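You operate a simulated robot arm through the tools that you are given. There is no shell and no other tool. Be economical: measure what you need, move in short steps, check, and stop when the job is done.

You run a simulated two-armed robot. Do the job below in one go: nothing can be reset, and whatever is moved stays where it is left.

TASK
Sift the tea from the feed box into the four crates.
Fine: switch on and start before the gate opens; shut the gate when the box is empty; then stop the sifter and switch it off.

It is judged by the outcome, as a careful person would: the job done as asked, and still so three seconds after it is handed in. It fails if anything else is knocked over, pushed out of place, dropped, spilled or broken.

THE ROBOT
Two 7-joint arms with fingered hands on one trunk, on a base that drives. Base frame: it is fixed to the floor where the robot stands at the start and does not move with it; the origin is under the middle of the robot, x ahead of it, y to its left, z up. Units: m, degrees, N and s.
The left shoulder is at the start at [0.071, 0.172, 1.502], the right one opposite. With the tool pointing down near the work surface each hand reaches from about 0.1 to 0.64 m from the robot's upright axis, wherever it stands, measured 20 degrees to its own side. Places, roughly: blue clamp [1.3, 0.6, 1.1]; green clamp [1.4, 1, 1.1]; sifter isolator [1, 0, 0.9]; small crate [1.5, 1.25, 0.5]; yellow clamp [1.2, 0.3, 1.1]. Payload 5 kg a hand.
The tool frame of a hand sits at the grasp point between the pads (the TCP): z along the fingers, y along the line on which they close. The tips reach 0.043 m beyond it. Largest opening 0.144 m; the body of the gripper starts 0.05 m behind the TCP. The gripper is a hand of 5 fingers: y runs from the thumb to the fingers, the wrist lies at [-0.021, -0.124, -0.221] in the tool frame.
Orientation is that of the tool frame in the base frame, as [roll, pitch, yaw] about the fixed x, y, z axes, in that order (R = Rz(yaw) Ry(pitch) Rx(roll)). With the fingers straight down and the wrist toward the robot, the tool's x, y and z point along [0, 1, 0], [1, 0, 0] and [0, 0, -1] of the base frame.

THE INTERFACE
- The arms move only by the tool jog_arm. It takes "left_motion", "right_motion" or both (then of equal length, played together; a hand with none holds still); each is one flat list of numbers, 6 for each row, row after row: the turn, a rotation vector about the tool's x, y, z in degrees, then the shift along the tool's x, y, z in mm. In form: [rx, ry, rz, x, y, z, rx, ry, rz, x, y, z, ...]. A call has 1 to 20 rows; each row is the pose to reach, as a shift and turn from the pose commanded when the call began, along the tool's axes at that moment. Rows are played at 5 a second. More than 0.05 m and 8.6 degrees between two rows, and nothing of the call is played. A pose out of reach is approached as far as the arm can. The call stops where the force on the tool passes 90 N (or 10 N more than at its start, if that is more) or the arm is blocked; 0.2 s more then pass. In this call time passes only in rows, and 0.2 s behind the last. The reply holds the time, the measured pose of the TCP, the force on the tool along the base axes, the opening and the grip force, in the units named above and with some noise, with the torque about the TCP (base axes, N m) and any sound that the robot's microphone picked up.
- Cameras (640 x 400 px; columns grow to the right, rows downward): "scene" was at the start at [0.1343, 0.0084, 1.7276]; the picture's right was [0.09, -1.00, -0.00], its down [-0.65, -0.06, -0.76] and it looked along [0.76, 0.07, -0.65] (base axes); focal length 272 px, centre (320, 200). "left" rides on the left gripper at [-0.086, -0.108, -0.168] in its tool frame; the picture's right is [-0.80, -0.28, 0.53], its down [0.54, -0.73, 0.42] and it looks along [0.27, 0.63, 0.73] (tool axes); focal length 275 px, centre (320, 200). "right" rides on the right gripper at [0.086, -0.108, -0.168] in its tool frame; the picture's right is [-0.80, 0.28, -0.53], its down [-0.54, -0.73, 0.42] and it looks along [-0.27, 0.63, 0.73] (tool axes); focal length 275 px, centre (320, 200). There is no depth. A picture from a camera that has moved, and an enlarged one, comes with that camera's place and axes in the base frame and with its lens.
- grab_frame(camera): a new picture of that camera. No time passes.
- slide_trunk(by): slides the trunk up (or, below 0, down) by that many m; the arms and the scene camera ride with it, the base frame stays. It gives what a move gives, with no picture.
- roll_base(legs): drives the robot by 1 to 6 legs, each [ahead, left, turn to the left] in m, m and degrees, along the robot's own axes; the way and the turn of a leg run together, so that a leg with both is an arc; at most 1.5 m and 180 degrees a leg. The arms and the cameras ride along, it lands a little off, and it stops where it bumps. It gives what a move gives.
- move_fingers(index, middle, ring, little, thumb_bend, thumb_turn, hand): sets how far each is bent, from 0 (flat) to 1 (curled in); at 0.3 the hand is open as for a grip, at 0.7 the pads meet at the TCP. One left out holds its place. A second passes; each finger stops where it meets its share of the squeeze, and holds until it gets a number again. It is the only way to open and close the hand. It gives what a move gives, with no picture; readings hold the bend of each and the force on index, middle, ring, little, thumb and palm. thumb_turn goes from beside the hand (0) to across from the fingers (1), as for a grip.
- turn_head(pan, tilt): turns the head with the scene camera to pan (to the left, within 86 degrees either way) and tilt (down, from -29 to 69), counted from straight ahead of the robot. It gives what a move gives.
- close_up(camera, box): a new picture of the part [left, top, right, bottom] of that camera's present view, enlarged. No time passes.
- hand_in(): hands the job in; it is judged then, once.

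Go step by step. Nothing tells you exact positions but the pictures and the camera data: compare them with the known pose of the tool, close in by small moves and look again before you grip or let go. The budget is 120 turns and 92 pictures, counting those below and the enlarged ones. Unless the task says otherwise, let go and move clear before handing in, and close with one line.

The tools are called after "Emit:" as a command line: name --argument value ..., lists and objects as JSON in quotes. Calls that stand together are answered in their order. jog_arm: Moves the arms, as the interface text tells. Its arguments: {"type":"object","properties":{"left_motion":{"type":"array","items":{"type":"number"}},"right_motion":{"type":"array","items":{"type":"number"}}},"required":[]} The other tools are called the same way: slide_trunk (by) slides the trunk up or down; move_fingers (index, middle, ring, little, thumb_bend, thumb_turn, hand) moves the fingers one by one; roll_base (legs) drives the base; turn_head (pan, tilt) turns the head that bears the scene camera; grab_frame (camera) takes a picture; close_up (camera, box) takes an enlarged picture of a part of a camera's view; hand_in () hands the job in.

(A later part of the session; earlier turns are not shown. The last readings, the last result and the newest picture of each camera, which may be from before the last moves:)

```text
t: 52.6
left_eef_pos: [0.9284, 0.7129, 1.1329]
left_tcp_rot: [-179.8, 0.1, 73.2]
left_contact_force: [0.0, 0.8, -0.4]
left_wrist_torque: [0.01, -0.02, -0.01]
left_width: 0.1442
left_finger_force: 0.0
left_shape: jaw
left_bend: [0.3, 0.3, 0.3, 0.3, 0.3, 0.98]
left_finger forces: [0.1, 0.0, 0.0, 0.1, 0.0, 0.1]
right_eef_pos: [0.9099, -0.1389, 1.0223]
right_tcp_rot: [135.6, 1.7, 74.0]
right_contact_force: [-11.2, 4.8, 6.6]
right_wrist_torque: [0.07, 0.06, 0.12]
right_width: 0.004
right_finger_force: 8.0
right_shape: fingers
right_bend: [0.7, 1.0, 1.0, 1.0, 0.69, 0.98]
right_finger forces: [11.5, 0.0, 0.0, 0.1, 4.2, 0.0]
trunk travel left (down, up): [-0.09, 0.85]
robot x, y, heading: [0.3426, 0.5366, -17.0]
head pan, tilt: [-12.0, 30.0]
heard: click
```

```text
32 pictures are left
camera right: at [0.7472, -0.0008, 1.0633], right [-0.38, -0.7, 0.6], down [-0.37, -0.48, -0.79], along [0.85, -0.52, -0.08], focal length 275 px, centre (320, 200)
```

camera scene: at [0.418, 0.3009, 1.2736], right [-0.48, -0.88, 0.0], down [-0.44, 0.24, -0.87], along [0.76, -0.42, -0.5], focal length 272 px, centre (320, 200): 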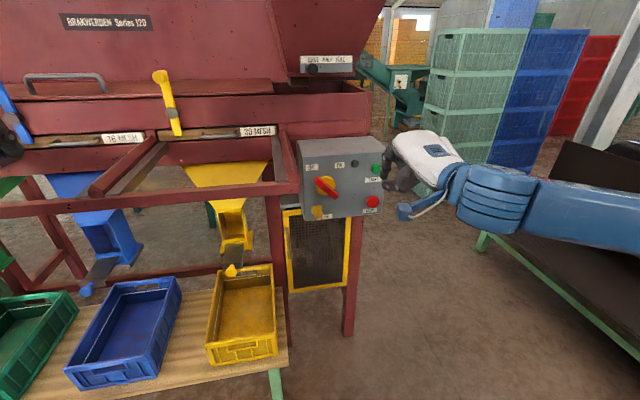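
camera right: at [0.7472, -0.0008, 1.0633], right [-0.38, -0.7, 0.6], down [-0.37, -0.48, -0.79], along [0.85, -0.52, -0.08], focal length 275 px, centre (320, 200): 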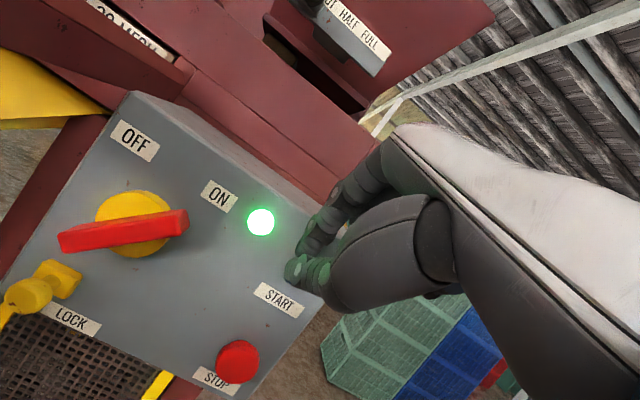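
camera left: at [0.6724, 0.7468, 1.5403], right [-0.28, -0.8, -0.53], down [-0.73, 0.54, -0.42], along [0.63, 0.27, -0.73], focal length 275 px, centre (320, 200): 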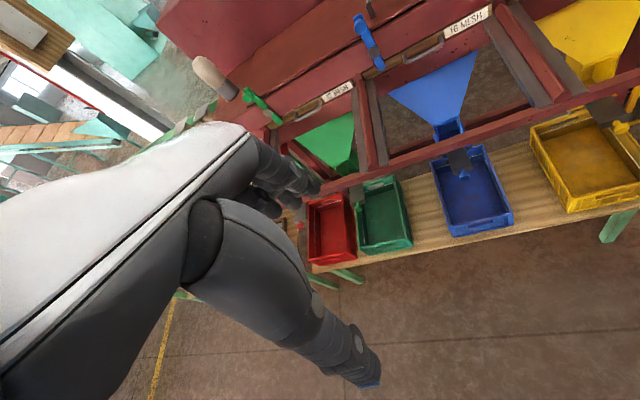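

START pressed, running light is lit. Retract and raise toward the gate knob.

Emit:
jog_arm --right_motion '[0, 0, 0, 0, -20, -20, 0, 0, 0, 0, -40, -40]'

Emit:
slide_trunk --by 0.228

Emit:
jog_arm --right_motion '[0, 0, 0, 45, 0, 0, 0, 0, 0, 90, 0, 0, 0, 0, 0, 135, 0, 0, 0, 0, 0, 177, 0, 0]'

Emit:
turn_head --pan -25 --tilt 28

Emit:
grab_frame --camera "right"

Emit:
grab_frame --camera "scene"

```text
t: 53.2
left_eef_pos: [0.9307, 0.7135, 1.1323]
left_tcp_rot: [-179.7, 0.1, 73.2]
left_contact_force: [-0.3, 0.3, 0.3]
left_wrist_torque: [-0.03, -0.04, 0.0]
left_width: 0.1438
left_finger_force: 0.1
left_shape: jaw
left_bend: [0.3, 0.3, 0.3, 0.3, 0.3, 0.98]
left_finger forces: [0.0, 0.0, 0.0, 0.1, 0.0, 0.0]
right_eef_pos: [0.8566, -0.1234, 1.0213]
right_tcp_rot: [135.8, 1.8, 73.9]
right_contact_force: [-0.1, -1.0, 0.5]
right_wrist_torque: [-0.02, -0.03, -0.05]
right_width: 0.0079
right_finger_force: 0.1
right_shape: fingers
right_bend: [0.7, 1.0, 1.0, 1.0, 0.7, 0.98]
right_finger forces: [0.0, 0.0, 0.1, 0.0, 0.0, 0.0]
trunk travel left (down, up): [-0.09, 0.85]
robot x, y, heading: [0.3444, 0.5383, -16.5]
head pan, tilt: [-12.0, 30.0]
```

```text
t: 55.6
left_eef_pos: [0.9313, 0.712, 1.3601]
left_tcp_rot: [-179.8, 0.1, 73.1]
left_contact_force: [0.0, 0.2, 0.2]
left_wrist_torque: [0.01, -0.04, 0.02]
left_width: 0.1437
left_finger_force: 0.0
left_shape: jaw
left_bend: [0.3, 0.3, 0.3, 0.3, 0.3, 0.98]
left_finger forces: [0.1, 0.0, 0.0, 0.1, 0.1, 0.0]
right_eef_pos: [0.8561, -0.1238, 1.2485]
right_tcp_rot: [135.8, 1.8, 73.9]
right_contact_force: [-0.6, 0.3, -0.9]
right_wrist_torque: [0.01, -0.02, -0.04]
right_width: 0.0081
right_finger_force: 0.0
right_shape: fingers
right_bend: [0.7, 1.0, 1.0, 1.0, 0.7, 0.98]
right_finger forces: [0.0, 0.1, 0.1, 0.0, 0.0, 0.0]
trunk travel left (down, up): [-0.318, 0.622]
robot x, y, heading: [0.3419, 0.5329, -16.7]
head pan, tilt: [-12.0, 30.0]
```

```text
t: 56.6
left_eef_pos: [0.9326, 0.7129, 1.359]
left_tcp_rot: [-179.7, 0.2, 73.2]
left_contact_force: [0.3, 0.4, -0.9]
left_wrist_torque: [-0.05, 0.07, -0.01]
left_width: 0.144
left_finger_force: 0.1
left_shape: jaw
left_bend: [0.3, 0.3, 0.3, 0.3, 0.3, 0.98]
left_finger forces: [0.1, 0.0, 0.0, 0.0, 0.0, 0.0]
right_eef_pos: [0.9073, 0.0469, 1.2434]
right_tcp_rot: [135.8, 1.9, 73.9]
right_contact_force: [1.6, 0.6, -0.1]
right_wrist_torque: [0.0, 0.04, -0.03]
right_width: 0.0081
right_finger_force: 0.0
right_shape: fingers
right_bend: [0.7, 1.0, 1.0, 1.0, 0.7, 0.97]
right_finger forces: [0.1, 0.0, 0.1, 0.0, 0.1, 0.0]
trunk travel left (down, up): [-0.318, 0.622]
robot x, y, heading: [0.3492, 0.5348, -16.7]
head pan, tilt: [-12.0, 30.0]
```

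```text
t: 57.4
left_eef_pos: [0.9309, 0.7122, 1.3599]
left_tcp_rot: [-179.9, 0.0, 73.3]
left_contact_force: [-1.0, 0.4, -0.5]
left_wrist_torque: [0.05, -0.04, 0.01]
left_width: 0.1439
left_finger_force: 0.2
left_shape: jaw
left_bend: [0.3, 0.3, 0.3, 0.3, 0.3, 0.98]
left_finger forces: [0.0, 0.0, 0.0, 0.0, 0.0, 0.0]
right_eef_pos: [0.9044, 0.045, 1.2441]
right_tcp_rot: [135.8, 1.7, 74.0]
right_contact_force: [0.7, 0.5, -0.1]
right_wrist_torque: [0.02, 0.0, 0.02]
right_width: 0.0078
right_finger_force: 0.1
right_shape: fingers
right_bend: [0.7, 1.0, 1.0, 1.0, 0.7, 0.97]
right_finger forces: [0.0, 0.1, 0.1, 0.0, 0.0, 0.1]
trunk travel left (down, up): [-0.318, 0.622]
robot x, y, heading: [0.3436, 0.5329, -16.9]
head pan, tilt: [-25.0, 28.0]
```

```text
31 pictures are left
camera right: at [0.7425, 0.183, 1.2854], right [-0.38, -0.7, 0.6], down [-0.37, -0.48, -0.79], along [0.85, -0.53, -0.08], focal length 275 px, centre (320, 200)
```

right: 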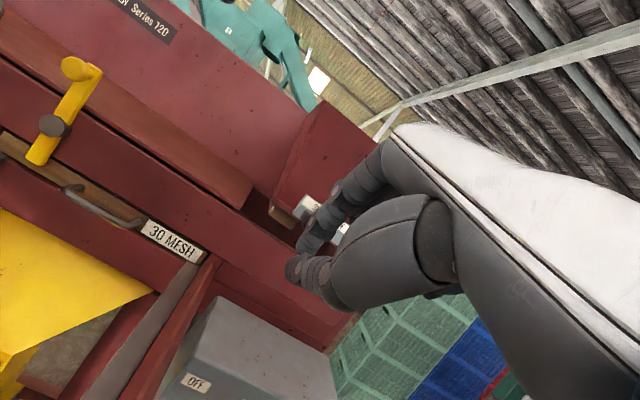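

```text
30 pictures are left
camera scene: at [0.4593, 0.46, 1.4648], right [-0.66, -0.75, 0.0], down [-0.35, 0.31, -0.88], along [0.66, -0.59, -0.47], focal length 272 px, centre (320, 200)
```

scene: 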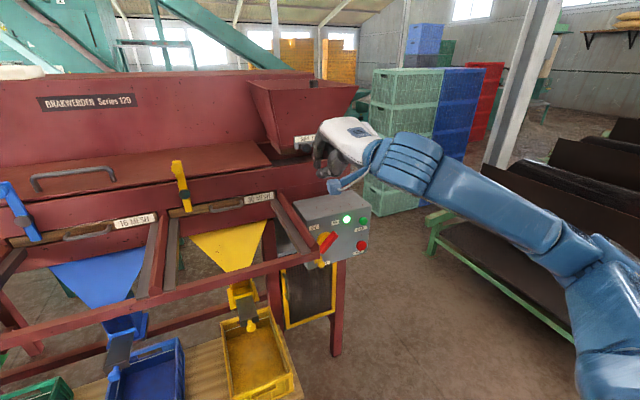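

Emit:
roll_base --legs '[[0.12, 0, 0]]'

Emit:
grab_frame --camera "right"

Emit:
close_up --camera "scene" --box '[230, 60, 430, 220]'

```text
t: 58.6
left_eef_pos: [1.0456, 0.6781, 1.3615]
left_tcp_rot: [-179.7, 0.2, 73.2]
left_contact_force: [0.4, -0.1, -0.1]
left_wrist_torque: [-0.03, -0.02, -0.01]
left_width: 0.1439
left_finger_force: 0.0
left_shape: jaw
left_bend: [0.3, 0.3, 0.3, 0.3, 0.3, 0.98]
left_finger forces: [0.0, 0.0, 0.1, 0.0, 0.1, 0.1]
right_eef_pos: [1.0187, 0.0098, 1.2434]
right_tcp_rot: [135.6, 1.8, 73.9]
right_contact_force: [1.0, 0.6, 0.4]
right_wrist_torque: [-0.04, 0.05, 0.01]
right_width: 0.0081
right_finger_force: 0.1
right_shape: fingers
right_bend: [0.7, 1.0, 1.0, 1.0, 0.7, 0.97]
right_finger forces: [0.1, 0.1, 0.1, 0.0, 0.0, 0.1]
trunk travel left (down, up): [-0.318, 0.622]
robot x, y, heading: [0.4563, 0.4954, -17.1]
head pan, tilt: [-25.0, 28.0]
```

```text
29 pictures are left
camera right: at [0.858, 0.149, 1.2857], right [-0.38, -0.7, 0.6], down [-0.37, -0.48, -0.79], along [0.85, -0.52, -0.08], focal length 275 px, centre (320, 200)
```

right: 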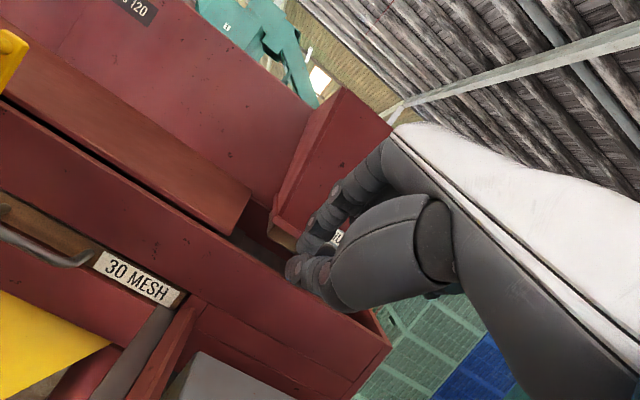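

```text
2.50 times, centred on (330, 140) of scene
camera zoom: at [0.5747, 0.4257, 1.4649], right [-0.67, -0.75, 0.0], down [-0.35, 0.31, -0.88], along [0.66, -0.59, -0.47], focal length 681 px, centre (295, 350)
```

zoom: 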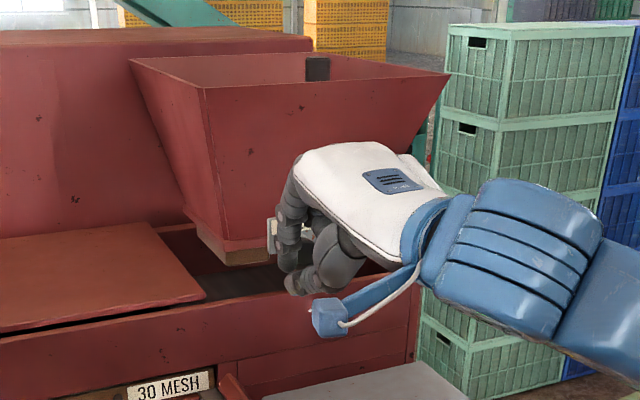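

Emit:
jog_arm --right_motion '[0, 0, 0, 8, 0, 0, 0, 0, 0, 8, 14, 14, 0, 0, 0, 8, 27, 27]'

Emit:
close_up --camera "right" --box '[240, 150, 400, 300]'

Emit:
close_up --camera "scene" --box '[280, 100, 360, 180]'

```text
t: 59.4
left_eef_pos: [1.0468, 0.678, 1.3595]
left_tcp_rot: [-179.6, 0.0, 73.2]
left_contact_force: [1.0, 0.4, 0.8]
left_wrist_torque: [0.01, -0.01, 0.01]
left_width: 0.1442
left_finger_force: 0.1
left_shape: jaw
left_bend: [0.3, 0.3, 0.3, 0.3, 0.3, 0.98]
left_finger forces: [0.0, 0.1, 0.1, 0.1, 0.1, 0.0]
right_eef_pos: [1.0589, 0.0081, 1.242]
right_tcp_rot: [135.7, 1.8, 73.9]
right_contact_force: [0.3, 1.6, -0.8]
right_wrist_torque: [-0.02, -0.02, 0.0]
right_width: 0.0077
right_finger_force: 0.0
right_shape: fingers
right_bend: [0.7, 1.0, 1.0, 1.0, 0.7, 0.97]
right_finger forces: [0.0, 0.0, 0.0, 0.1, 0.0, 0.1]
trunk travel left (down, up): [-0.318, 0.622]
robot x, y, heading: [0.4579, 0.5024, -16.8]
head pan, tilt: [-25.0, 28.0]
```

```text
2.67 times, centred on (320, 225) of right
camera zoom: at [0.8982, 0.1459, 1.2844], right [-0.38, -0.7, 0.61], down [-0.37, -0.48, -0.79], along [0.85, -0.53, -0.08], focal length 734 px, centre (320, 133)
```

zoom: 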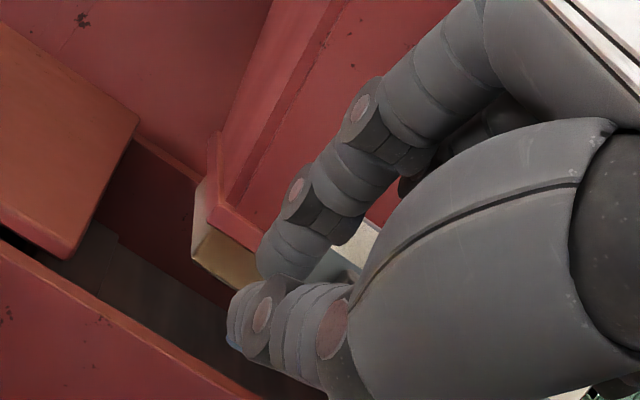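

```text
5.00 times, centred on (320, 140) of scene
camera zoom: at [0.576, 0.4254, 1.4647], right [-0.67, -0.75, 0.0], down [-0.35, 0.31, -0.88], along [0.66, -0.59, -0.47], focal length 1361 px, centre (320, 500)
```

zoom: 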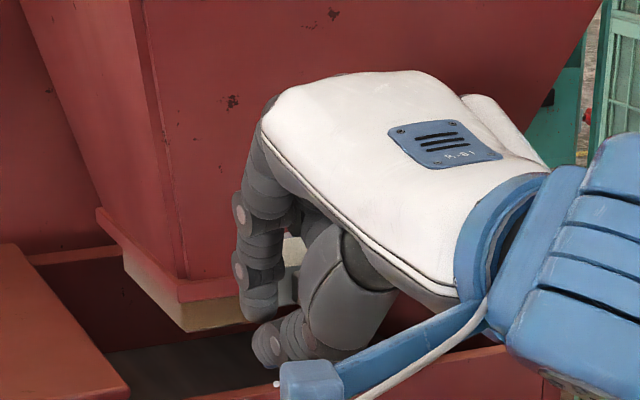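

Fingertip is left of the gate knob. Push right toward FULL.

Emit:
jog_arm --right_motion '[0, 0, 0, -8, 2, 2, 0, 0, 0, -16, 2, 2, 0, 0, 0, -24, 2, 2, 0, 0, 0, -32, 2, 2, 0, 0, 0, -40, 2, 2]'

Emit:
grab_frame --camera "right"

```text
t: 60.6
left_eef_pos: [1.046, 0.6775, 1.3596]
left_tcp_rot: [-179.8, 0.0, 73.4]
left_contact_force: [-1.5, 0.3, -0.1]
left_wrist_torque: [0.04, 0.01, 0.0]
left_width: 0.144
left_finger_force: 0.0
left_shape: jaw
left_bend: [0.3, 0.3, 0.3, 0.3, 0.3, 0.98]
left_finger forces: [0.0, 0.0, 0.0, 0.0, 0.0, 0.1]
right_eef_pos: [1.0522, -0.0318, 1.2434]
right_tcp_rot: [135.6, 1.7, 74.1]
right_contact_force: [-0.2, 2.9, 1.2]
right_wrist_torque: [0.12, -0.14, 0.14]
right_width: 0.008
right_finger_force: 0.8
right_shape: fingers
right_bend: [0.7, 1.0, 1.0, 1.0, 0.7, 0.97]
right_finger forces: [1.5, 0.0, 0.2, 0.0, 0.1, 0.0]
trunk travel left (down, up): [-0.318, 0.622]
robot x, y, heading: [0.4591, 0.4984, -16.6]
head pan, tilt: [-25.0, 28.0]
```

```text
25 pictures are left
camera right: at [0.8889, 0.1069, 1.2859], right [-0.38, -0.7, 0.6], down [-0.37, -0.48, -0.79], along [0.85, -0.52, -0.08], focal length 275 px, centre (320, 200)
```

right: 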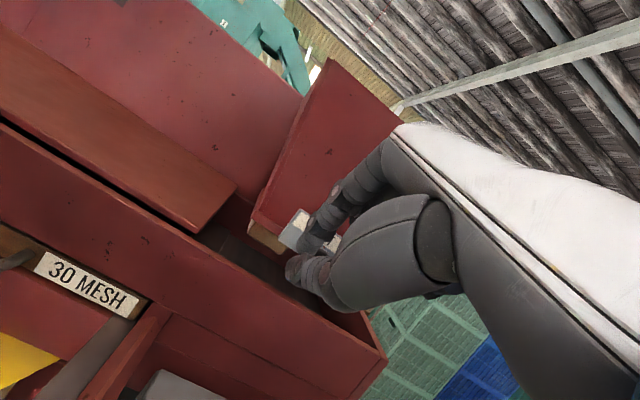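

Emit:
jog_arm --right_motion '[0, 0, 0, -8, 0, 0, 0, 0, 0, -16, 0, 0, 0, 0, 0, -24, 0, 0, 0, 0, 0, -32, 0, 0, 0, 0, 0, -38, 0, 0, 0, 0, 0, -44, 0, 0]'

Emit:
grab_frame --camera "right"

```text
t: 62.0
left_eef_pos: [1.0452, 0.6775, 1.3603]
left_tcp_rot: [-179.9, 0.0, 73.2]
left_contact_force: [0.7, 0.3, -0.3]
left_wrist_torque: [0.03, 0.02, -0.02]
left_width: 0.1438
left_finger_force: 0.0
left_shape: jaw
left_bend: [0.3, 0.3, 0.3, 0.3, 0.3, 0.98]
left_finger forces: [0.1, 0.0, 0.0, 0.0, 0.0, 0.0]
right_eef_pos: [1.0396, -0.0734, 1.2454]
right_tcp_rot: [135.8, 1.7, 74.0]
right_contact_force: [-2.4, 2.9, 2.8]
right_wrist_torque: [0.12, -0.63, 0.27]
right_width: 0.0079
right_finger_force: 1.1
right_shape: fingers
right_bend: [0.7, 1.0, 1.0, 1.0, 0.7, 0.97]
right_finger forces: [1.6, 0.1, 0.0, 0.1, 0.0, 0.1]
trunk travel left (down, up): [-0.318, 0.622]
robot x, y, heading: [0.4653, 0.5, -17.0]
head pan, tilt: [-25.0, 28.0]
```

```text
24 pictures are left
camera right: at [0.8764, 0.0643, 1.2874], right [-0.38, -0.7, 0.6], down [-0.37, -0.48, -0.79], along [0.85, -0.52, -0.08], focal length 275 px, centre (320, 200)
```

right: 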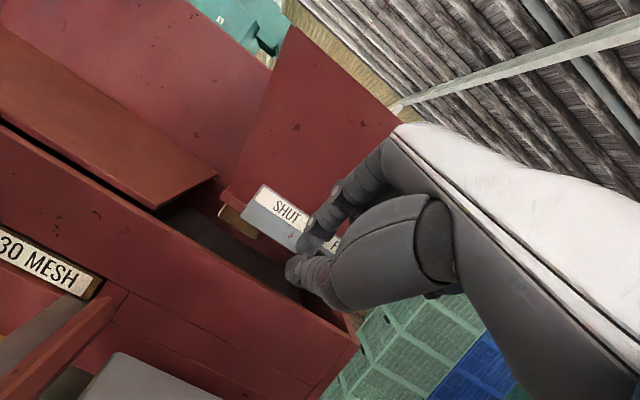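

Emit:
jog_arm --right_motion '[0, 0, 0, -5, 0, 0, 0, 0, 0, -10, 0, 0, 0, 0, 0, -14, 0, 0]'

Emit:
grab_frame --camera "right"

```text
t: 62.8
left_eef_pos: [1.045, 0.6769, 1.3601]
left_tcp_rot: [-179.8, 0.1, 73.2]
left_contact_force: [0.9, 0.4, 0.5]
left_wrist_torque: [0.03, 0.04, -0.02]
left_width: 0.1438
left_finger_force: 0.0
left_shape: jaw
left_bend: [0.3, 0.3, 0.3, 0.3, 0.3, 0.98]
left_finger forces: [0.0, 0.0, 0.1, 0.0, 0.1, 0.1]
right_eef_pos: [1.0358, -0.0875, 1.2472]
right_tcp_rot: [135.7, 1.8, 74.0]
right_contact_force: [-2.9, 2.4, 2.6]
right_wrist_torque: [0.08, -0.55, 0.26]
right_width: 0.0076
right_finger_force: 0.3
right_shape: fingers
right_bend: [0.7, 1.0, 1.0, 1.0, 0.7, 0.97]
right_finger forces: [1.1, 0.1, 0.0, 0.1, 0.0, 0.0]
trunk travel left (down, up): [-0.318, 0.622]
robot x, y, heading: [0.4588, 0.5013, -16.5]
head pan, tilt: [-25.0, 28.0]
```

```text
23 pictures are left
camera right: at [0.8728, 0.0511, 1.288], right [-0.38, -0.7, 0.6], down [-0.37, -0.48, -0.79], along [0.85, -0.52, -0.08], focal length 275 px, centre (320, 200)
```

right: 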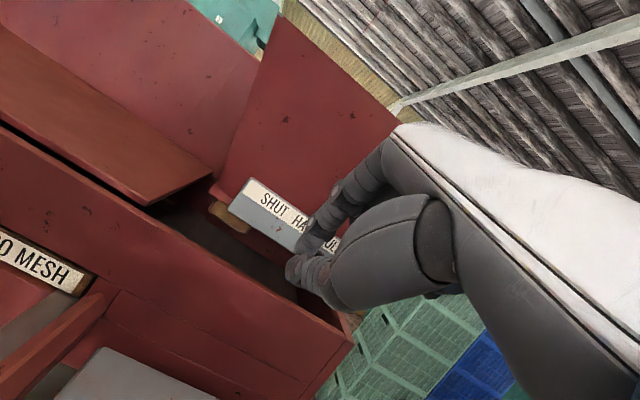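

I'll back the hand out to see where the knob is.

Emit:
jog_arm --right_motion '[0, 0, 0, 5, 0, 0, 0, 0, 0, 8, -20, -20, 0, 0, 0, 8, -45, -45, 0, 0, 0, 40, -60, -60]'

Emit:
grab_frame --camera "right"

Emit:
close_up --camera "scene" --box '[240, 80, 400, 180]'

```text
t: 63.8
left_eef_pos: [1.0494, 0.6775, 1.3592]
left_tcp_rot: [-179.8, 0.2, 73.2]
left_contact_force: [0.6, 0.4, -0.4]
left_wrist_torque: [-0.01, 0.08, -0.04]
left_width: 0.1438
left_finger_force: 0.0
left_shape: jaw
left_bend: [0.3, 0.3, 0.3, 0.3, 0.3, 0.98]
left_finger forces: [0.1, 0.1, 0.0, 0.1, 0.0, 0.0]
right_eef_pos: [0.9666, -0.0246, 1.2451]
right_tcp_rot: [135.9, 1.8, 74.0]
right_contact_force: [1.1, 0.6, -0.2]
right_wrist_torque: [-0.04, 0.06, -0.01]
right_width: 0.008
right_finger_force: 0.0
right_shape: fingers
right_bend: [0.7, 1.0, 1.0, 1.0, 0.7, 0.97]
right_finger forces: [0.0, 0.1, 0.0, 0.0, 0.1, 0.0]
trunk travel left (down, up): [-0.318, 0.622]
robot x, y, heading: [0.4575, 0.5024, -17.0]
head pan, tilt: [-25.0, 28.0]
```

```text
22 pictures are left
camera right: at [0.8051, 0.1137, 1.2873], right [-0.38, -0.7, 0.61], down [-0.37, -0.48, -0.79], along [0.85, -0.53, -0.08], focal length 275 px, centre (320, 200)
```

right: 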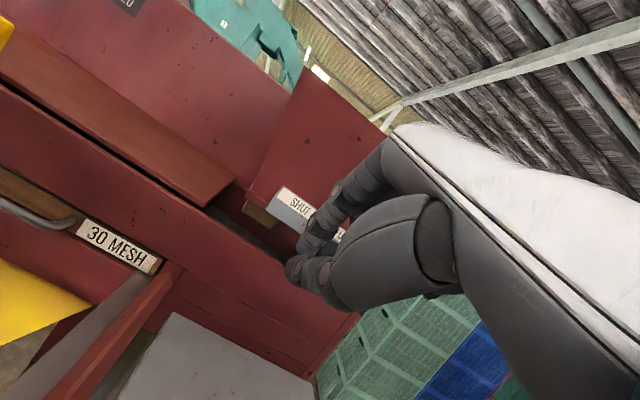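

```text
4.00 times, centred on (320, 130) of scene
camera zoom: at [0.5778, 0.4264, 1.4646], right [-0.67, -0.75, 0.0], down [-0.35, 0.31, -0.88], along [0.66, -0.59, -0.47], focal length 1089 px, centre (320, 480)
```

zoom: 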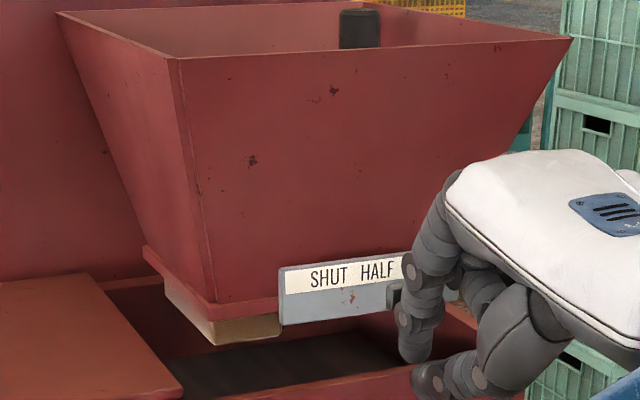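

Emit:
jog_arm --right_motion '[0, 0, 0, 0, -30, -30, 0, 0, 0, 40, -30, -30, 0, 0, 0, 80, -30, -30, 0, 0, 0, 110, -30, -30]'

Emit:
grab_frame --camera "right"

Emit:
close_up --camera "scene" --box '[240, 80, 400, 180]'

```text
t: 64.8
left_eef_pos: [1.0467, 0.6797, 1.3599]
left_tcp_rot: [-179.8, 0.2, 73.2]
left_contact_force: [0.2, 0.5, -0.1]
left_wrist_torque: [-0.03, 0.06, -0.01]
left_width: 0.1437
left_finger_force: 0.1
left_shape: jaw
left_bend: [0.3, 0.3, 0.3, 0.3, 0.3, 0.98]
left_finger forces: [0.0, 0.0, 0.0, 0.0, 0.0, 0.1]
right_eef_pos: [1.0017, 0.0758, 1.2635]
right_tcp_rot: [135.7, 1.8, 73.9]
right_contact_force: [0.3, 1.7, 0.3]
right_wrist_torque: [-0.06, 0.04, -0.04]
right_width: 0.0077
right_finger_force: 0.1
right_shape: fingers
right_bend: [0.7, 1.0, 1.0, 1.0, 0.7, 0.98]
right_finger forces: [0.0, 0.0, 0.1, 0.0, 0.1, 0.0]
right hand out of reach, approached as far as the arm can: row 1, 2, 3, 4
trunk travel left (down, up): [-0.318, 0.622]
robot x, y, heading: [0.4616, 0.5013, -16.6]
head pan, tilt: [-25.0, 28.0]
```

```text
20 pictures are left
camera right: at [0.8398, 0.2152, 1.3057], right [-0.38, -0.7, 0.61], down [-0.37, -0.48, -0.79], along [0.85, -0.53, -0.08], focal length 275 px, centre (320, 200)
```

right: 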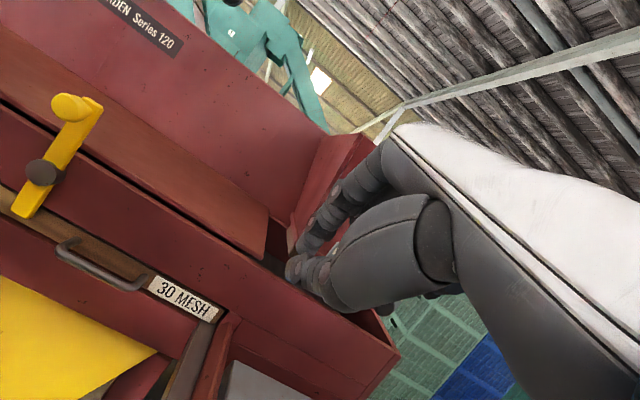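

```text
4.00 times, centred on (320, 130) of scene
camera zoom: at [0.5757, 0.4279, 1.465], right [-0.67, -0.75, 0.0], down [-0.35, 0.31, -0.88], along [0.66, -0.59, -0.47], focal length 1089 px, centre (320, 480)
```

zoom: 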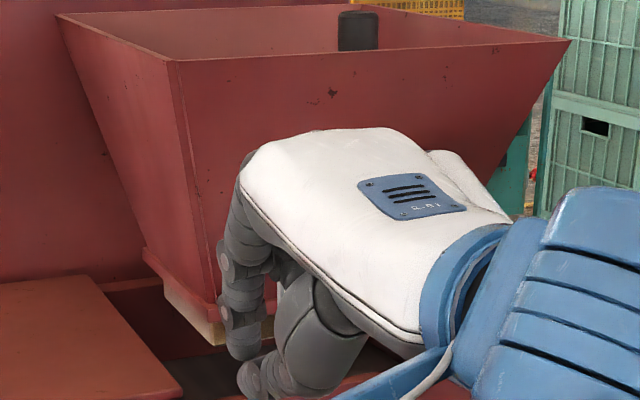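

Knob left SHUT and looks near FULL. I'll back away and raise the trunk to see the knob and into the hopper.

Emit:
roll_base --legs '[[-0.2, 0, 0]]'

Emit:
slide_trunk --by 0.4

Emit:
turn_head --pan -25 --tilt 40

Emit:
grab_frame --camera "scene"

```text
t: 66.4
left_eef_pos: [0.8554, 0.7337, 1.3597]
left_tcp_rot: [-179.8, 0.1, 73.1]
left_contact_force: [-0.7, 0.2, 0.3]
left_wrist_torque: [0.04, 0.01, 0.01]
left_width: 0.1437
left_finger_force: 0.1
left_shape: jaw
left_bend: [0.3, 0.3, 0.3, 0.3, 0.3, 0.98]
left_finger forces: [0.1, 0.1, 0.0, 0.0, 0.0, 0.0]
right_eef_pos: [0.8103, 0.1308, 1.2633]
right_tcp_rot: [135.8, 1.7, 73.9]
right_contact_force: [0.4, 1.7, -0.2]
right_wrist_torque: [-0.02, 0.0, -0.01]
right_width: 0.0074
right_finger_force: 0.1
right_shape: fingers
right_bend: [0.7, 1.0, 1.0, 1.0, 0.7, 0.98]
right_finger forces: [0.0, 0.0, 0.0, 0.0, 0.0, 0.0]
trunk travel left (down, up): [-0.318, 0.622]
robot x, y, heading: [0.2674, 0.5561, -17.0]
head pan, tilt: [-25.0, 28.0]
```

```text
t: 70.2
left_eef_pos: [0.8556, 0.7344, 1.7601]
left_tcp_rot: [-179.8, 0.2, 73.1]
left_contact_force: [0.6, 0.3, 0.1]
left_wrist_torque: [-0.03, -0.03, -0.01]
left_width: 0.1439
left_finger_force: 0.1
left_shape: jaw
left_bend: [0.3, 0.3, 0.3, 0.3, 0.3, 0.98]
left_finger forces: [0.0, 0.0, 0.0, 0.0, 0.1, 0.0]
right_eef_pos: [0.8086, 0.1322, 1.6634]
right_tcp_rot: [135.7, 1.8, 73.9]
right_contact_force: [-0.4, 0.5, -0.1]
right_wrist_torque: [0.0, 0.01, 0.0]
right_width: 0.0076
right_finger_force: 0.1
right_shape: fingers
right_bend: [0.7, 1.0, 1.0, 1.0, 0.7, 0.98]
right_finger forces: [0.0, 0.1, 0.0, 0.1, 0.0, 0.1]
trunk travel left (down, up): [-0.718, 0.222]
robot x, y, heading: [0.2702, 0.559, -16.8]
head pan, tilt: [-25.0, 28.0]
```

```text
t: 71.0
left_eef_pos: [0.8559, 0.7336, 1.7604]
left_tcp_rot: [-179.9, 0.1, 73.1]
left_contact_force: [0.5, -0.5, -0.7]
left_wrist_torque: [0.01, -0.01, -0.03]
left_width: 0.1439
left_finger_force: 0.0
left_shape: jaw
left_bend: [0.3, 0.3, 0.3, 0.3, 0.3, 0.98]
left_finger forces: [0.0, 0.0, 0.0, 0.1, 0.0, 0.0]
right_eef_pos: [0.8089, 0.1319, 1.6632]
right_tcp_rot: [135.7, 1.7, 74.0]
right_contact_force: [-0.5, 0.9, -0.1]
right_wrist_torque: [-0.01, -0.02, -0.02]
right_width: 0.0075
right_finger_force: 0.2
right_shape: fingers
right_bend: [0.7, 1.0, 1.0, 1.0, 0.7, 0.98]
right_finger forces: [0.0, 0.0, 0.1, 0.0, 0.0, 0.0]
trunk travel left (down, up): [-0.718, 0.222]
robot x, y, heading: [0.2636, 0.56, -16.8]
head pan, tilt: [-25.0, 40.0]
```

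```text
18 pictures are left
camera scene: at [0.3793, 0.4871, 1.8463], right [-0.67, -0.75, 0.0], down [-0.48, 0.43, -0.77], along [0.57, -0.51, -0.64], focal length 272 px, centre (320, 200)
```

scene: 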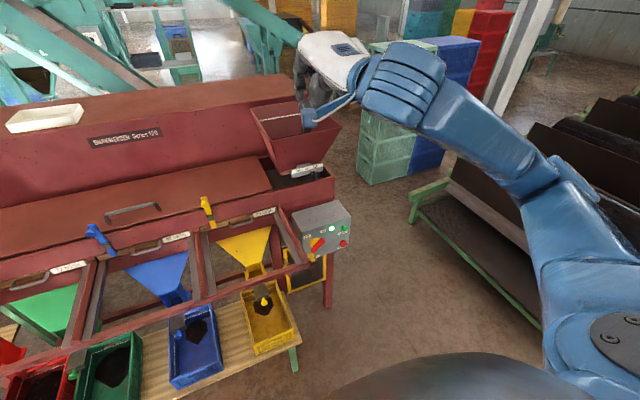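

Tea is now falling into all four crates. Zoom on the knob, hopper and crates.

Emit:
close_up --camera "scene" --box '[240, 90, 360, 190]'

Emit:
close_up --camera "scene" --box '[0, 260, 300, 400]'

```text
4.00 times, centred on (300, 140) of scene
camera zoom: at [0.3793, 0.4871, 1.8463], right [-0.67, -0.75, 0.0], down [-0.48, 0.43, -0.77], along [0.57, -0.51, -0.64], focal length 1089 px, centre (400, 440)
```

zoom: 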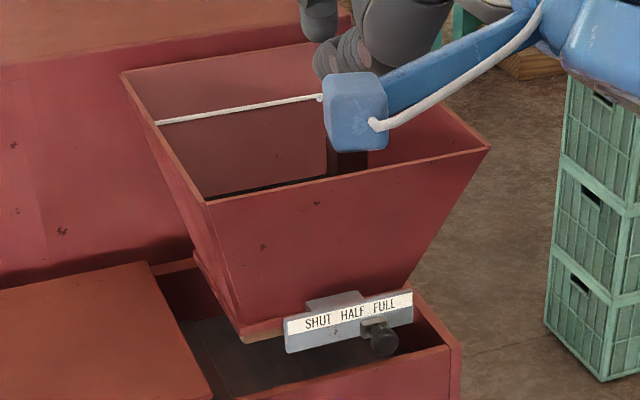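

```text
2.13 times, centred on (150, 330) of scene
camera zoom: at [0.3793, 0.4871, 1.8463], right [-0.67, -0.75, 0.0], down [-0.48, 0.43, -0.77], along [0.57, -0.51, -0.64], focal length 581 px, centre (683, -77)
```

zoom: 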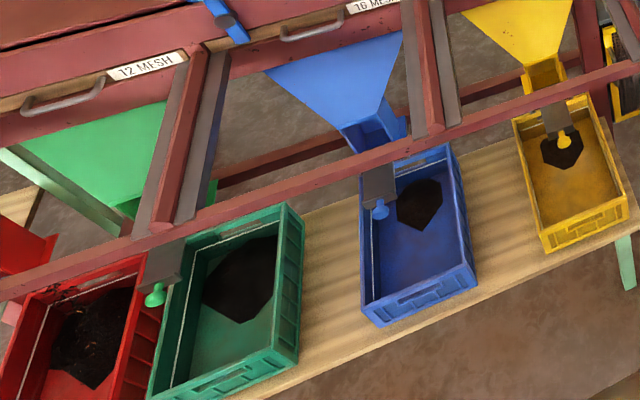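

Emit:
turn_head --pan 8 --tilt 45

Emit:
grab_frame --camera "scene"

Emit:
close_up --camera "scene" --box '[120, 220, 320, 345]'

```text
t: 72.0
left_eef_pos: [0.8556, 0.7345, 1.7612]
left_tcp_rot: [-179.9, 0.1, 73.1]
left_contact_force: [-0.2, -0.6, -0.5]
left_wrist_torque: [0.0, 0.03, 0.0]
left_width: 0.1439
left_finger_force: 0.1
left_shape: jaw
left_bend: [0.3, 0.3, 0.3, 0.3, 0.3, 0.98]
left_finger forces: [0.0, 0.1, 0.1, 0.1, 0.0, 0.0]
right_eef_pos: [0.8105, 0.1311, 1.6627]
right_tcp_rot: [135.9, 1.8, 73.9]
right_contact_force: [0.3, 0.4, 0.2]
right_wrist_torque: [-0.01, -0.02, 0.0]
right_width: 0.0075
right_finger_force: 0.1
right_shape: fingers
right_bend: [0.7, 1.0, 1.0, 1.0, 0.7, 0.98]
right_finger forces: [0.1, 0.0, 0.1, 0.0, 0.0, 0.0]
trunk travel left (down, up): [-0.718, 0.222]
robot x, y, heading: [0.2665, 0.5592, -17.0]
head pan, tilt: [8.0, 45.0]
```

```text
15 pictures are left
camera scene: at [0.3961, 0.5313, 1.839], right [-0.15, -0.99, 0.0], down [-0.7, 0.11, -0.71], along [0.7, -0.11, -0.71], focal length 272 px, centre (320, 200)
```

scene: 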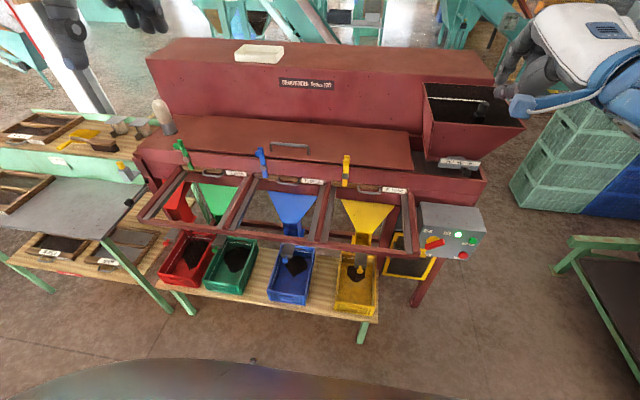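

```text
3.20 times, centred on (220, 282) of scene
camera zoom: at [0.3961, 0.5313, 1.839], right [-0.15, -0.99, 0.0], down [-0.7, 0.11, -0.71], along [0.7, -0.11, -0.71], focal length 871 px, centre (640, -64)
```

zoom: 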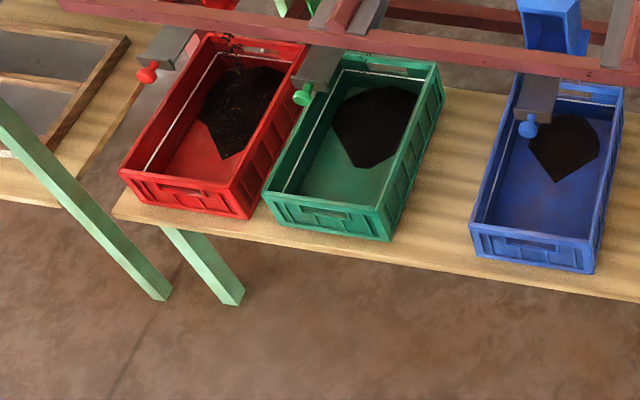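

Flow is proper. Wait and watch the hopper level.

Emit:
close_up --camera "scene" --box '[410, 70, 540, 180]'

Emit:
jog_arm --left_motion '[0, 0, 0, 0, 0, 0, 0, 0, 0, 0, 0, 0, 0, 0, 0, 0, 0, 0, 0, 0, 0, 0, 0, 0, 0, 0, 0, 0, 0, 0, 0, 0, 0, 0, 0, 0, 0, 0, 0, 0, 0, 0, 0, 0, 0, 0, 0, 0, 0, 0, 0, 0, 0, 0, 0, 0, 0, 0, 0, 0, 0, 0, 0, 0, 0, 0, 0, 0, 0, 0, 0, 0, 0, 0, 0, 0, 0, 0, 0, 0, 0, 0, 0, 0, 0, 0, 0, 0, 0, 0, 0, 0, 0, 0, 0, 0, 0, 0, 0, 0, 0, 0, 0, 0, 0, 0, 0, 0, 0, 0, 0, 0, 0, 0, 0, 0, 0, 0, 0, 0]'

Emit:
close_up --camera "scene" --box '[410, 70, 540, 180]'

```text
3.64 times, centred on (475, 125) of scene
camera zoom: at [0.3961, 0.5313, 1.839], right [-0.15, -0.99, 0.0], down [-0.7, 0.11, -0.71], along [0.7, -0.11, -0.71], focal length 990 px, centre (-244, 473)
```

zoom: 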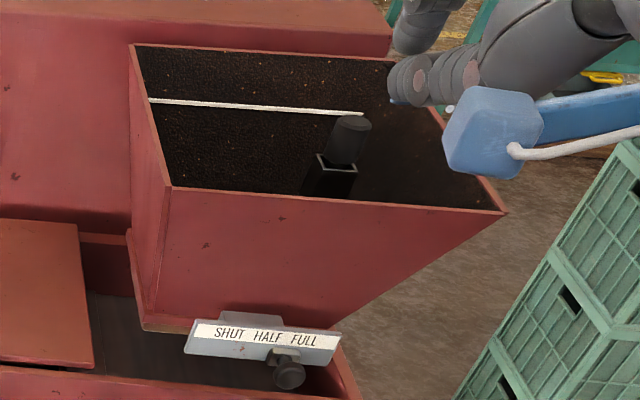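

```text
t: 76.2
left_eef_pos: [0.8548, 0.7339, 1.7612]
left_tcp_rot: [-179.7, 0.1, 73.1]
left_contact_force: [-0.2, 0.6, -0.2]
left_wrist_torque: [0.0, -0.03, 0.03]
left_width: 0.1438
left_finger_force: 0.0
left_shape: jaw
left_bend: [0.3, 0.3, 0.3, 0.3, 0.3, 0.98]
left_finger forces: [0.1, 0.0, 0.0, 0.1, 0.0, 0.1]
right_eef_pos: [0.8104, 0.1302, 1.663]
right_tcp_rot: [135.8, 1.6, 74.0]
right_contact_force: [-0.5, -0.1, 1.3]
right_wrist_torque: [-0.02, 0.0, 0.01]
right_width: 0.008
right_finger_force: 0.1
right_shape: fingers
right_bend: [0.7, 1.0, 1.0, 1.0, 0.7, 0.98]
right_finger forces: [0.1, 0.0, 0.1, 0.0, 0.1, 0.0]
trunk travel left (down, up): [-0.718, 0.222]
robot x, y, heading: [0.2695, 0.5563, -17.0]
head pan, tilt: [8.0, 45.0]
```

```text
3.64 times, centred on (475, 125) of scene
camera zoom: at [0.3962, 0.5314, 1.839], right [-0.15, -0.99, 0.0], down [-0.7, 0.11, -0.71], along [0.7, -0.11, -0.71], focal length 990 px, centre (-244, 473)
```

zoom: 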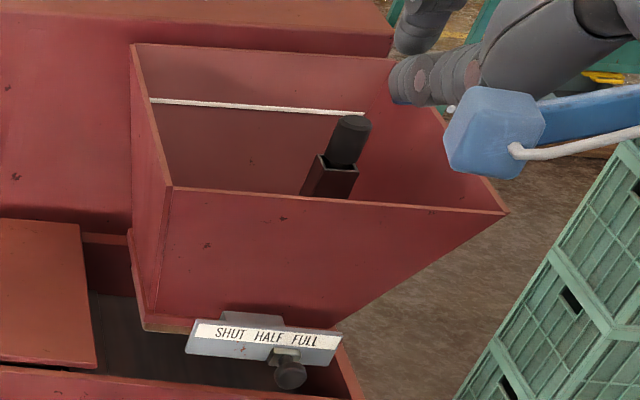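

The hopper seems nearly empty; I'll raise higher to see its bottom.

Emit:
slide_trunk --by 0.22

Emit:
turn_head --pan -12 --tilt 45

Emit:
grab_frame --camera "scene"

```text
t: 78.5
left_eef_pos: [0.8562, 0.7353, 1.9812]
left_tcp_rot: [-179.8, 0.0, 73.0]
left_contact_force: [0.1, 0.1, 0.9]
left_wrist_torque: [0.01, 0.02, 0.02]
left_width: 0.144
left_finger_force: 0.1
left_shape: jaw
left_bend: [0.3, 0.3, 0.3, 0.3, 0.3, 0.98]
left_finger forces: [0.0, 0.0, 0.0, 0.0, 0.0, 0.0]
right_eef_pos: [0.8091, 0.1314, 1.8837]
right_tcp_rot: [135.7, 1.7, 73.9]
right_contact_force: [0.5, 1.1, 0.3]
right_wrist_torque: [-0.05, -0.03, 0.03]
right_width: 0.0078
right_finger_force: 0.1
right_shape: fingers
right_bend: [0.7, 1.0, 1.0, 1.0, 0.7, 0.98]
right_finger forces: [0.1, 0.1, 0.0, 0.1, 0.0, 0.1]
trunk travel left (down, up): [-0.938, 0.002]
robot x, y, heading: [0.2677, 0.5573, -16.9]
head pan, tilt: [8.0, 45.0]
```

```text
t: 79.3
left_eef_pos: [0.8558, 0.7345, 1.9808]
left_tcp_rot: [-179.6, 0.2, 73.1]
left_contact_force: [0.8, 0.1, -0.1]
left_wrist_torque: [0.01, -0.01, 0.0]
left_width: 0.1441
left_finger_force: 0.0
left_shape: jaw
left_bend: [0.3, 0.3, 0.3, 0.3, 0.3, 0.98]
left_finger forces: [0.1, 0.0, 0.1, 0.0, 0.1, 0.0]
right_eef_pos: [0.8093, 0.1321, 1.8841]
right_tcp_rot: [135.8, 1.8, 73.9]
right_contact_force: [-0.2, 0.4, -0.7]
right_wrist_torque: [0.02, 0.02, 0.01]
right_width: 0.0078
right_finger_force: 0.0
right_shape: fingers
right_bend: [0.7, 1.0, 1.0, 1.0, 0.7, 0.98]
right_finger forces: [0.0, 0.0, 0.0, 0.0, 0.0, 0.0]
trunk travel left (down, up): [-0.938, 0.002]
robot x, y, heading: [0.2682, 0.552, -16.8]
head pan, tilt: [-12.0, 45.0]
```

```text
11 pictures are left
camera scene: at [0.3872, 0.5046, 2.059], right [-0.48, -0.88, 0.0], down [-0.62, 0.34, -0.71], along [0.62, -0.34, -0.71], focal length 272 px, centre (320, 200)
```

scene: 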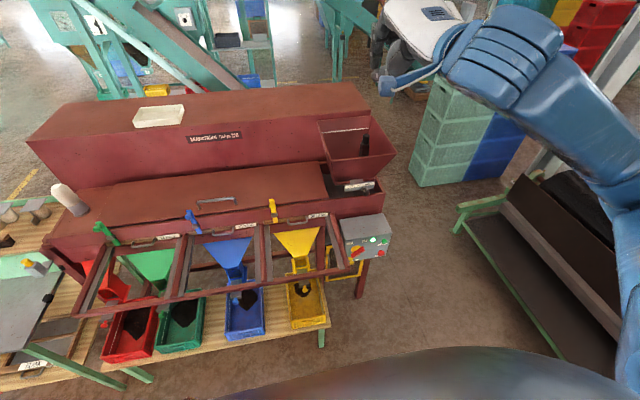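

Emit:
close_up --camera "scene" --box '[310, 105, 400, 200]'

```text
4.21 times, centred on (355, 152) of scene
camera zoom: at [0.3872, 0.5046, 2.059], right [-0.48, -0.88, 0.0], down [-0.62, 0.34, -0.71], along [0.62, -0.34, -0.71], focal length 1146 px, centre (173, 400)
```

zoom: 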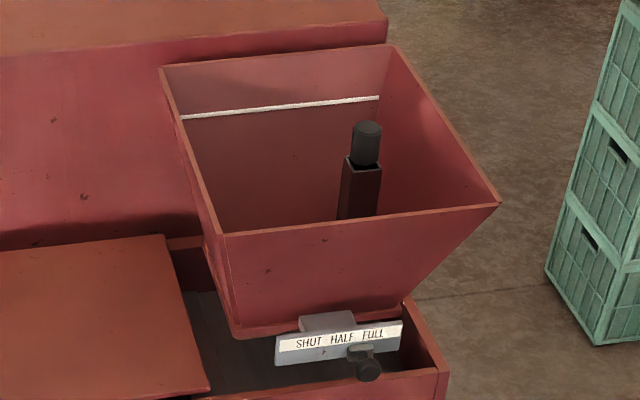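

Emit:
roll_base --legs '[[0.22, 0, 0]]'

Emit:
turn_head --pan -32 --tilt 48

Emit:
grab_frame --camera "scene"

```text
t: 81.0
left_eef_pos: [1.0594, 0.673, 1.9826]
left_tcp_rot: [180.0, 0.1, 73.2]
left_contact_force: [-0.4, 0.0, 0.1]
left_wrist_torque: [-0.01, -0.07, 0.02]
left_width: 0.1437
left_finger_force: 0.0
left_shape: jaw
left_bend: [0.3, 0.3, 0.3, 0.3, 0.3, 0.98]
left_finger forces: [0.0, 0.0, 0.0, 0.0, 0.0, 0.0]
right_eef_pos: [1.0162, 0.0704, 1.8854]
right_tcp_rot: [135.5, 1.8, 73.8]
right_contact_force: [-0.5, 1.6, -0.4]
right_wrist_torque: [-0.06, 0.0, 0.0]
right_width: 0.0079
right_finger_force: 0.1
right_shape: fingers
right_bend: [0.7, 1.0, 1.0, 1.0, 0.7, 0.98]
right_finger forces: [0.0, 0.0, 0.0, 0.1, 0.0, 0.0]
trunk travel left (down, up): [-0.938, 0.002]
robot x, y, heading: [0.4784, 0.4968, -16.8]
head pan, tilt: [-12.0, 45.0]
```

```text
t: 81.8
left_eef_pos: [1.0629, 0.6727, 1.9824]
left_tcp_rot: [-179.8, 0.0, 73.2]
left_contact_force: [0.2, 0.4, 0.6]
left_wrist_torque: [-0.02, -0.03, 0.02]
left_width: 0.1437
left_finger_force: 0.1
left_shape: jaw
left_bend: [0.3, 0.3, 0.3, 0.3, 0.3, 0.98]
left_finger forces: [0.0, 0.0, 0.0, 0.1, 0.0, 0.0]
right_eef_pos: [1.018, 0.0692, 1.8839]
right_tcp_rot: [135.7, 1.7, 74.0]
right_contact_force: [-0.1, 1.0, 0.8]
right_wrist_torque: [0.02, 0.01, -0.01]
right_width: 0.008
right_finger_force: 0.0
right_shape: fingers
right_bend: [0.7, 1.0, 1.0, 1.0, 0.7, 0.98]
right_finger forces: [0.1, 0.1, 0.0, 0.1, 0.1, 0.0]
trunk travel left (down, up): [-0.938, 0.002]
robot x, y, heading: [0.4812, 0.492, -16.7]
head pan, tilt: [-32.0, 48.0]
```

```text
9 pictures are left
camera scene: at [0.5755, 0.4219, 2.0551], right [-0.75, -0.66, 0.0], down [-0.49, 0.56, -0.67], along [0.44, -0.5, -0.74], focal length 272 px, centre (320, 200)
```

scene: 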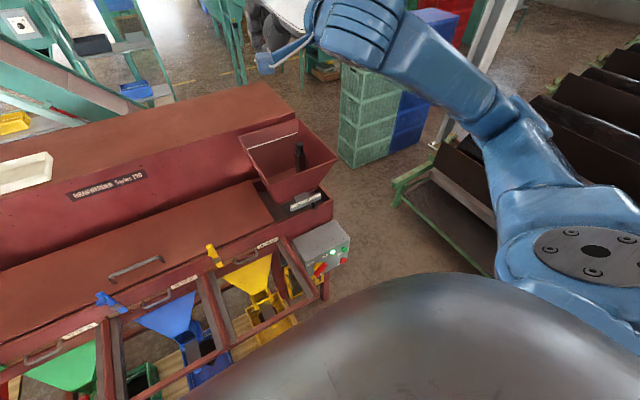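

Emit:
jog_arm --left_motion '[0, 0, 0, 0, 0, 0, 0, 0, 0, 0, 0, 0, 0, 0, 0, 0, 0, 0, 0, 0, 0, 0, 0, 0, 0, 0, 0, 0, 0, 0, 0, 0, 0, 0, 0, 0, 0, 0, 0, 0, 0, 0, 0, 0, 0, 0, 0, 0, 0, 0, 0, 0, 0, 0, 0, 0, 0, 0, 0, 0, 0, 0, 0, 0, 0, 0, 0, 0, 0, 0, 0, 0, 0, 0, 0, 0, 0, 0, 0, 0, 0, 0, 0, 0, 0, 0, 0, 0, 0, 0, 0, 0, 0, 0, 0, 0, 0, 0, 0, 0, 0, 0, 0, 0, 0, 0, 0, 0, 0, 0, 0, 0, 0, 0, 0, 0, 0, 0, 0, 0]'

Emit:
close_up --camera "scene" --box '[230, 110, 350, 220]'

```text
t: 86.0
left_eef_pos: [1.0657, 0.6715, 1.9799]
left_tcp_rot: [-179.8, 0.2, 73.2]
left_contact_force: [-0.4, -0.5, -0.1]
left_wrist_torque: [0.0, 0.02, -0.03]
left_width: 0.1438
left_finger_force: 0.0
left_shape: jaw
left_bend: [0.3, 0.3, 0.3, 0.3, 0.3, 0.98]
left_finger forces: [0.1, 0.0, 0.0, 0.1, 0.0, 0.0]
right_eef_pos: [1.0202, 0.0687, 1.8829]
right_tcp_rot: [135.8, 1.8, 73.8]
right_contact_force: [0.2, 0.1, 0.3]
right_wrist_torque: [-0.05, -0.01, 0.0]
right_width: 0.0077
right_finger_force: 0.0
right_shape: fingers
right_bend: [0.7, 1.0, 1.0, 1.0, 0.7, 0.98]
right_finger forces: [0.0, 0.0, 0.1, 0.0, 0.0, 0.0]
trunk travel left (down, up): [-0.938, 0.002]
robot x, y, heading: [0.4804, 0.4945, -16.8]
head pan, tilt: [-32.0, 48.0]
```

```text
3.64 times, centred on (290, 165) of scene
camera zoom: at [0.579, 0.421, 2.0548], right [-0.75, -0.66, 0.0], down [-0.49, 0.56, -0.67], along [0.44, -0.5, -0.74], focal length 990 px, centre (429, 327)
```

zoom: 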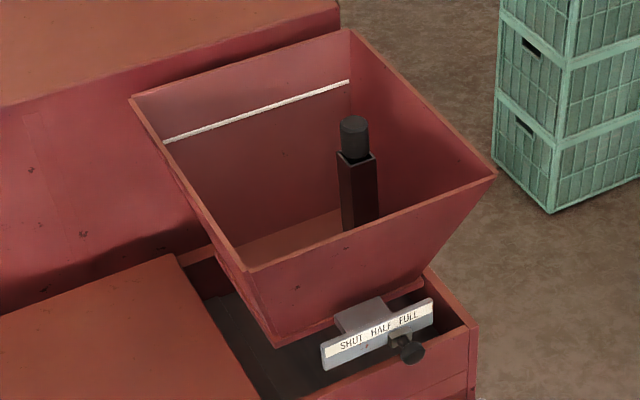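

The feed box is empty. Now back up, lower, and position the fingertip to the right of the gate knob.

Emit:
roll_base --legs '[[-0.15, 0, 0]]'

Emit:
slide_trunk --by -0.4

Emit:
slide_trunk --by -0.23

Emit:
jog_arm --right_motion '[0, 0, 0, -45, 0, 0, 0, 0, 0, -90, 0, 0, 0, 0, 0, -135, 0, 0, 0, 0, 0, -175, 0, 0, 0, 0, 0, -195, 0, 0]'

```text
t: 87.4
left_eef_pos: [0.9386, 0.7096, 1.9752]
left_tcp_rot: [-179.3, 0.1, 73.2]
left_contact_force: [1.3, -1.5, -0.7]
left_wrist_torque: [0.09, 0.17, 0.02]
left_width: 0.1439
left_finger_force: 0.0
left_shape: jaw
left_bend: [0.3, 0.3, 0.3, 0.3, 0.3, 0.98]
left_finger forces: [0.0, 0.1, 0.0, 0.0, 0.1, 0.1]
right_eef_pos: [0.8942, 0.1077, 1.8771]
right_tcp_rot: [136.3, 1.8, 73.9]
right_contact_force: [2.5, -0.5, 0.0]
right_wrist_torque: [0.01, 0.06, 0.05]
right_width: 0.0074
right_finger_force: 0.0
right_shape: fingers
right_bend: [0.7, 1.0, 1.0, 1.0, 0.7, 0.98]
right_finger forces: [0.0, 0.0, 0.0, 0.0, 0.0, 0.1]
trunk travel left (down, up): [-0.938, 0.002]
robot x, y, heading: [0.3412, 0.534, -16.6]
head pan, tilt: [-32.0, 48.0]
```

```text
t: 91.2
left_eef_pos: [0.9236, 0.7151, 1.5806]
left_tcp_rot: [-179.8, 0.1, 73.2]
left_contact_force: [0.1, -0.1, 0.4]
left_wrist_torque: [-0.02, -0.03, -0.01]
left_width: 0.1442
left_finger_force: 0.1
left_shape: jaw
left_bend: [0.3, 0.3, 0.3, 0.3, 0.3, 0.98]
left_finger forces: [0.0, 0.1, 0.0, 0.0, 0.0, 0.1]
right_eef_pos: [0.879, 0.1116, 1.4832]
right_tcp_rot: [135.8, 1.7, 73.9]
right_contact_force: [-0.6, 0.8, -0.8]
right_wrist_torque: [0.05, 0.0, 0.0]
right_width: 0.0076
right_finger_force: 0.1
right_shape: fingers
right_bend: [0.7, 1.0, 1.0, 1.0, 0.7, 0.98]
right_finger forces: [0.1, 0.0, 0.0, 0.0, 0.0, 0.0]
trunk travel left (down, up): [-0.538, 0.402]
robot x, y, heading: [0.3401, 0.5315, -16.5]
head pan, tilt: [-32.0, 48.0]
```

```text
t: 93.7
left_eef_pos: [0.9242, 0.7141, 1.3502]
left_tcp_rot: [-179.6, 0.1, 73.2]
left_contact_force: [-1.0, 0.5, -0.1]
left_wrist_torque: [0.02, -0.01, -0.04]
left_width: 0.1439
left_finger_force: 0.1
left_shape: jaw
left_bend: [0.3, 0.3, 0.3, 0.3, 0.3, 0.98]
left_finger forces: [0.0, 0.1, 0.0, 0.0, 0.0, 0.1]
right_eef_pos: [0.879, 0.1115, 1.2522]
right_tcp_rot: [135.9, 1.7, 73.9]
right_contact_force: [-0.9, 0.2, 0.2]
right_wrist_torque: [-0.02, -0.02, 0.02]
right_width: 0.0078
right_finger_force: 0.0
right_shape: fingers
right_bend: [0.7, 1.0, 1.0, 1.0, 0.7, 0.98]
right_finger forces: [0.1, 0.0, 0.0, 0.0, 0.1, 0.1]
trunk travel left (down, up): [-0.308, 0.632]
robot x, y, heading: [0.3392, 0.535, -16.6]
head pan, tilt: [-32.0, 48.0]
```

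```text
t: 94.9
left_eef_pos: [0.9241, 0.7143, 1.3488]
left_tcp_rot: [-179.7, 0.0, 73.2]
left_contact_force: [-0.1, 0.1, 0.5]
left_wrist_torque: [-0.03, 0.0, -0.02]
left_width: 0.144
left_finger_force: 0.1
left_shape: jaw
left_bend: [0.3, 0.3, 0.3, 0.3, 0.3, 0.98]
left_finger forces: [0.1, 0.0, 0.0, 0.1, 0.1, 0.0]
right_eef_pos: [0.8254, -0.0758, 1.2598]
right_tcp_rot: [135.8, 1.7, 74.0]
right_contact_force: [0.6, -0.4, -0.4]
right_wrist_torque: [-0.03, 0.0, -0.02]
right_width: 0.0075
right_finger_force: 0.1
right_shape: fingers
right_bend: [0.7, 1.0, 1.0, 1.0, 0.7, 0.98]
right_finger forces: [0.1, 0.0, 0.0, 0.0, 0.0, 0.0]
trunk travel left (down, up): [-0.308, 0.632]
robot x, y, heading: [0.3362, 0.5377, -16.7]
head pan, tilt: [-32.0, 48.0]
```

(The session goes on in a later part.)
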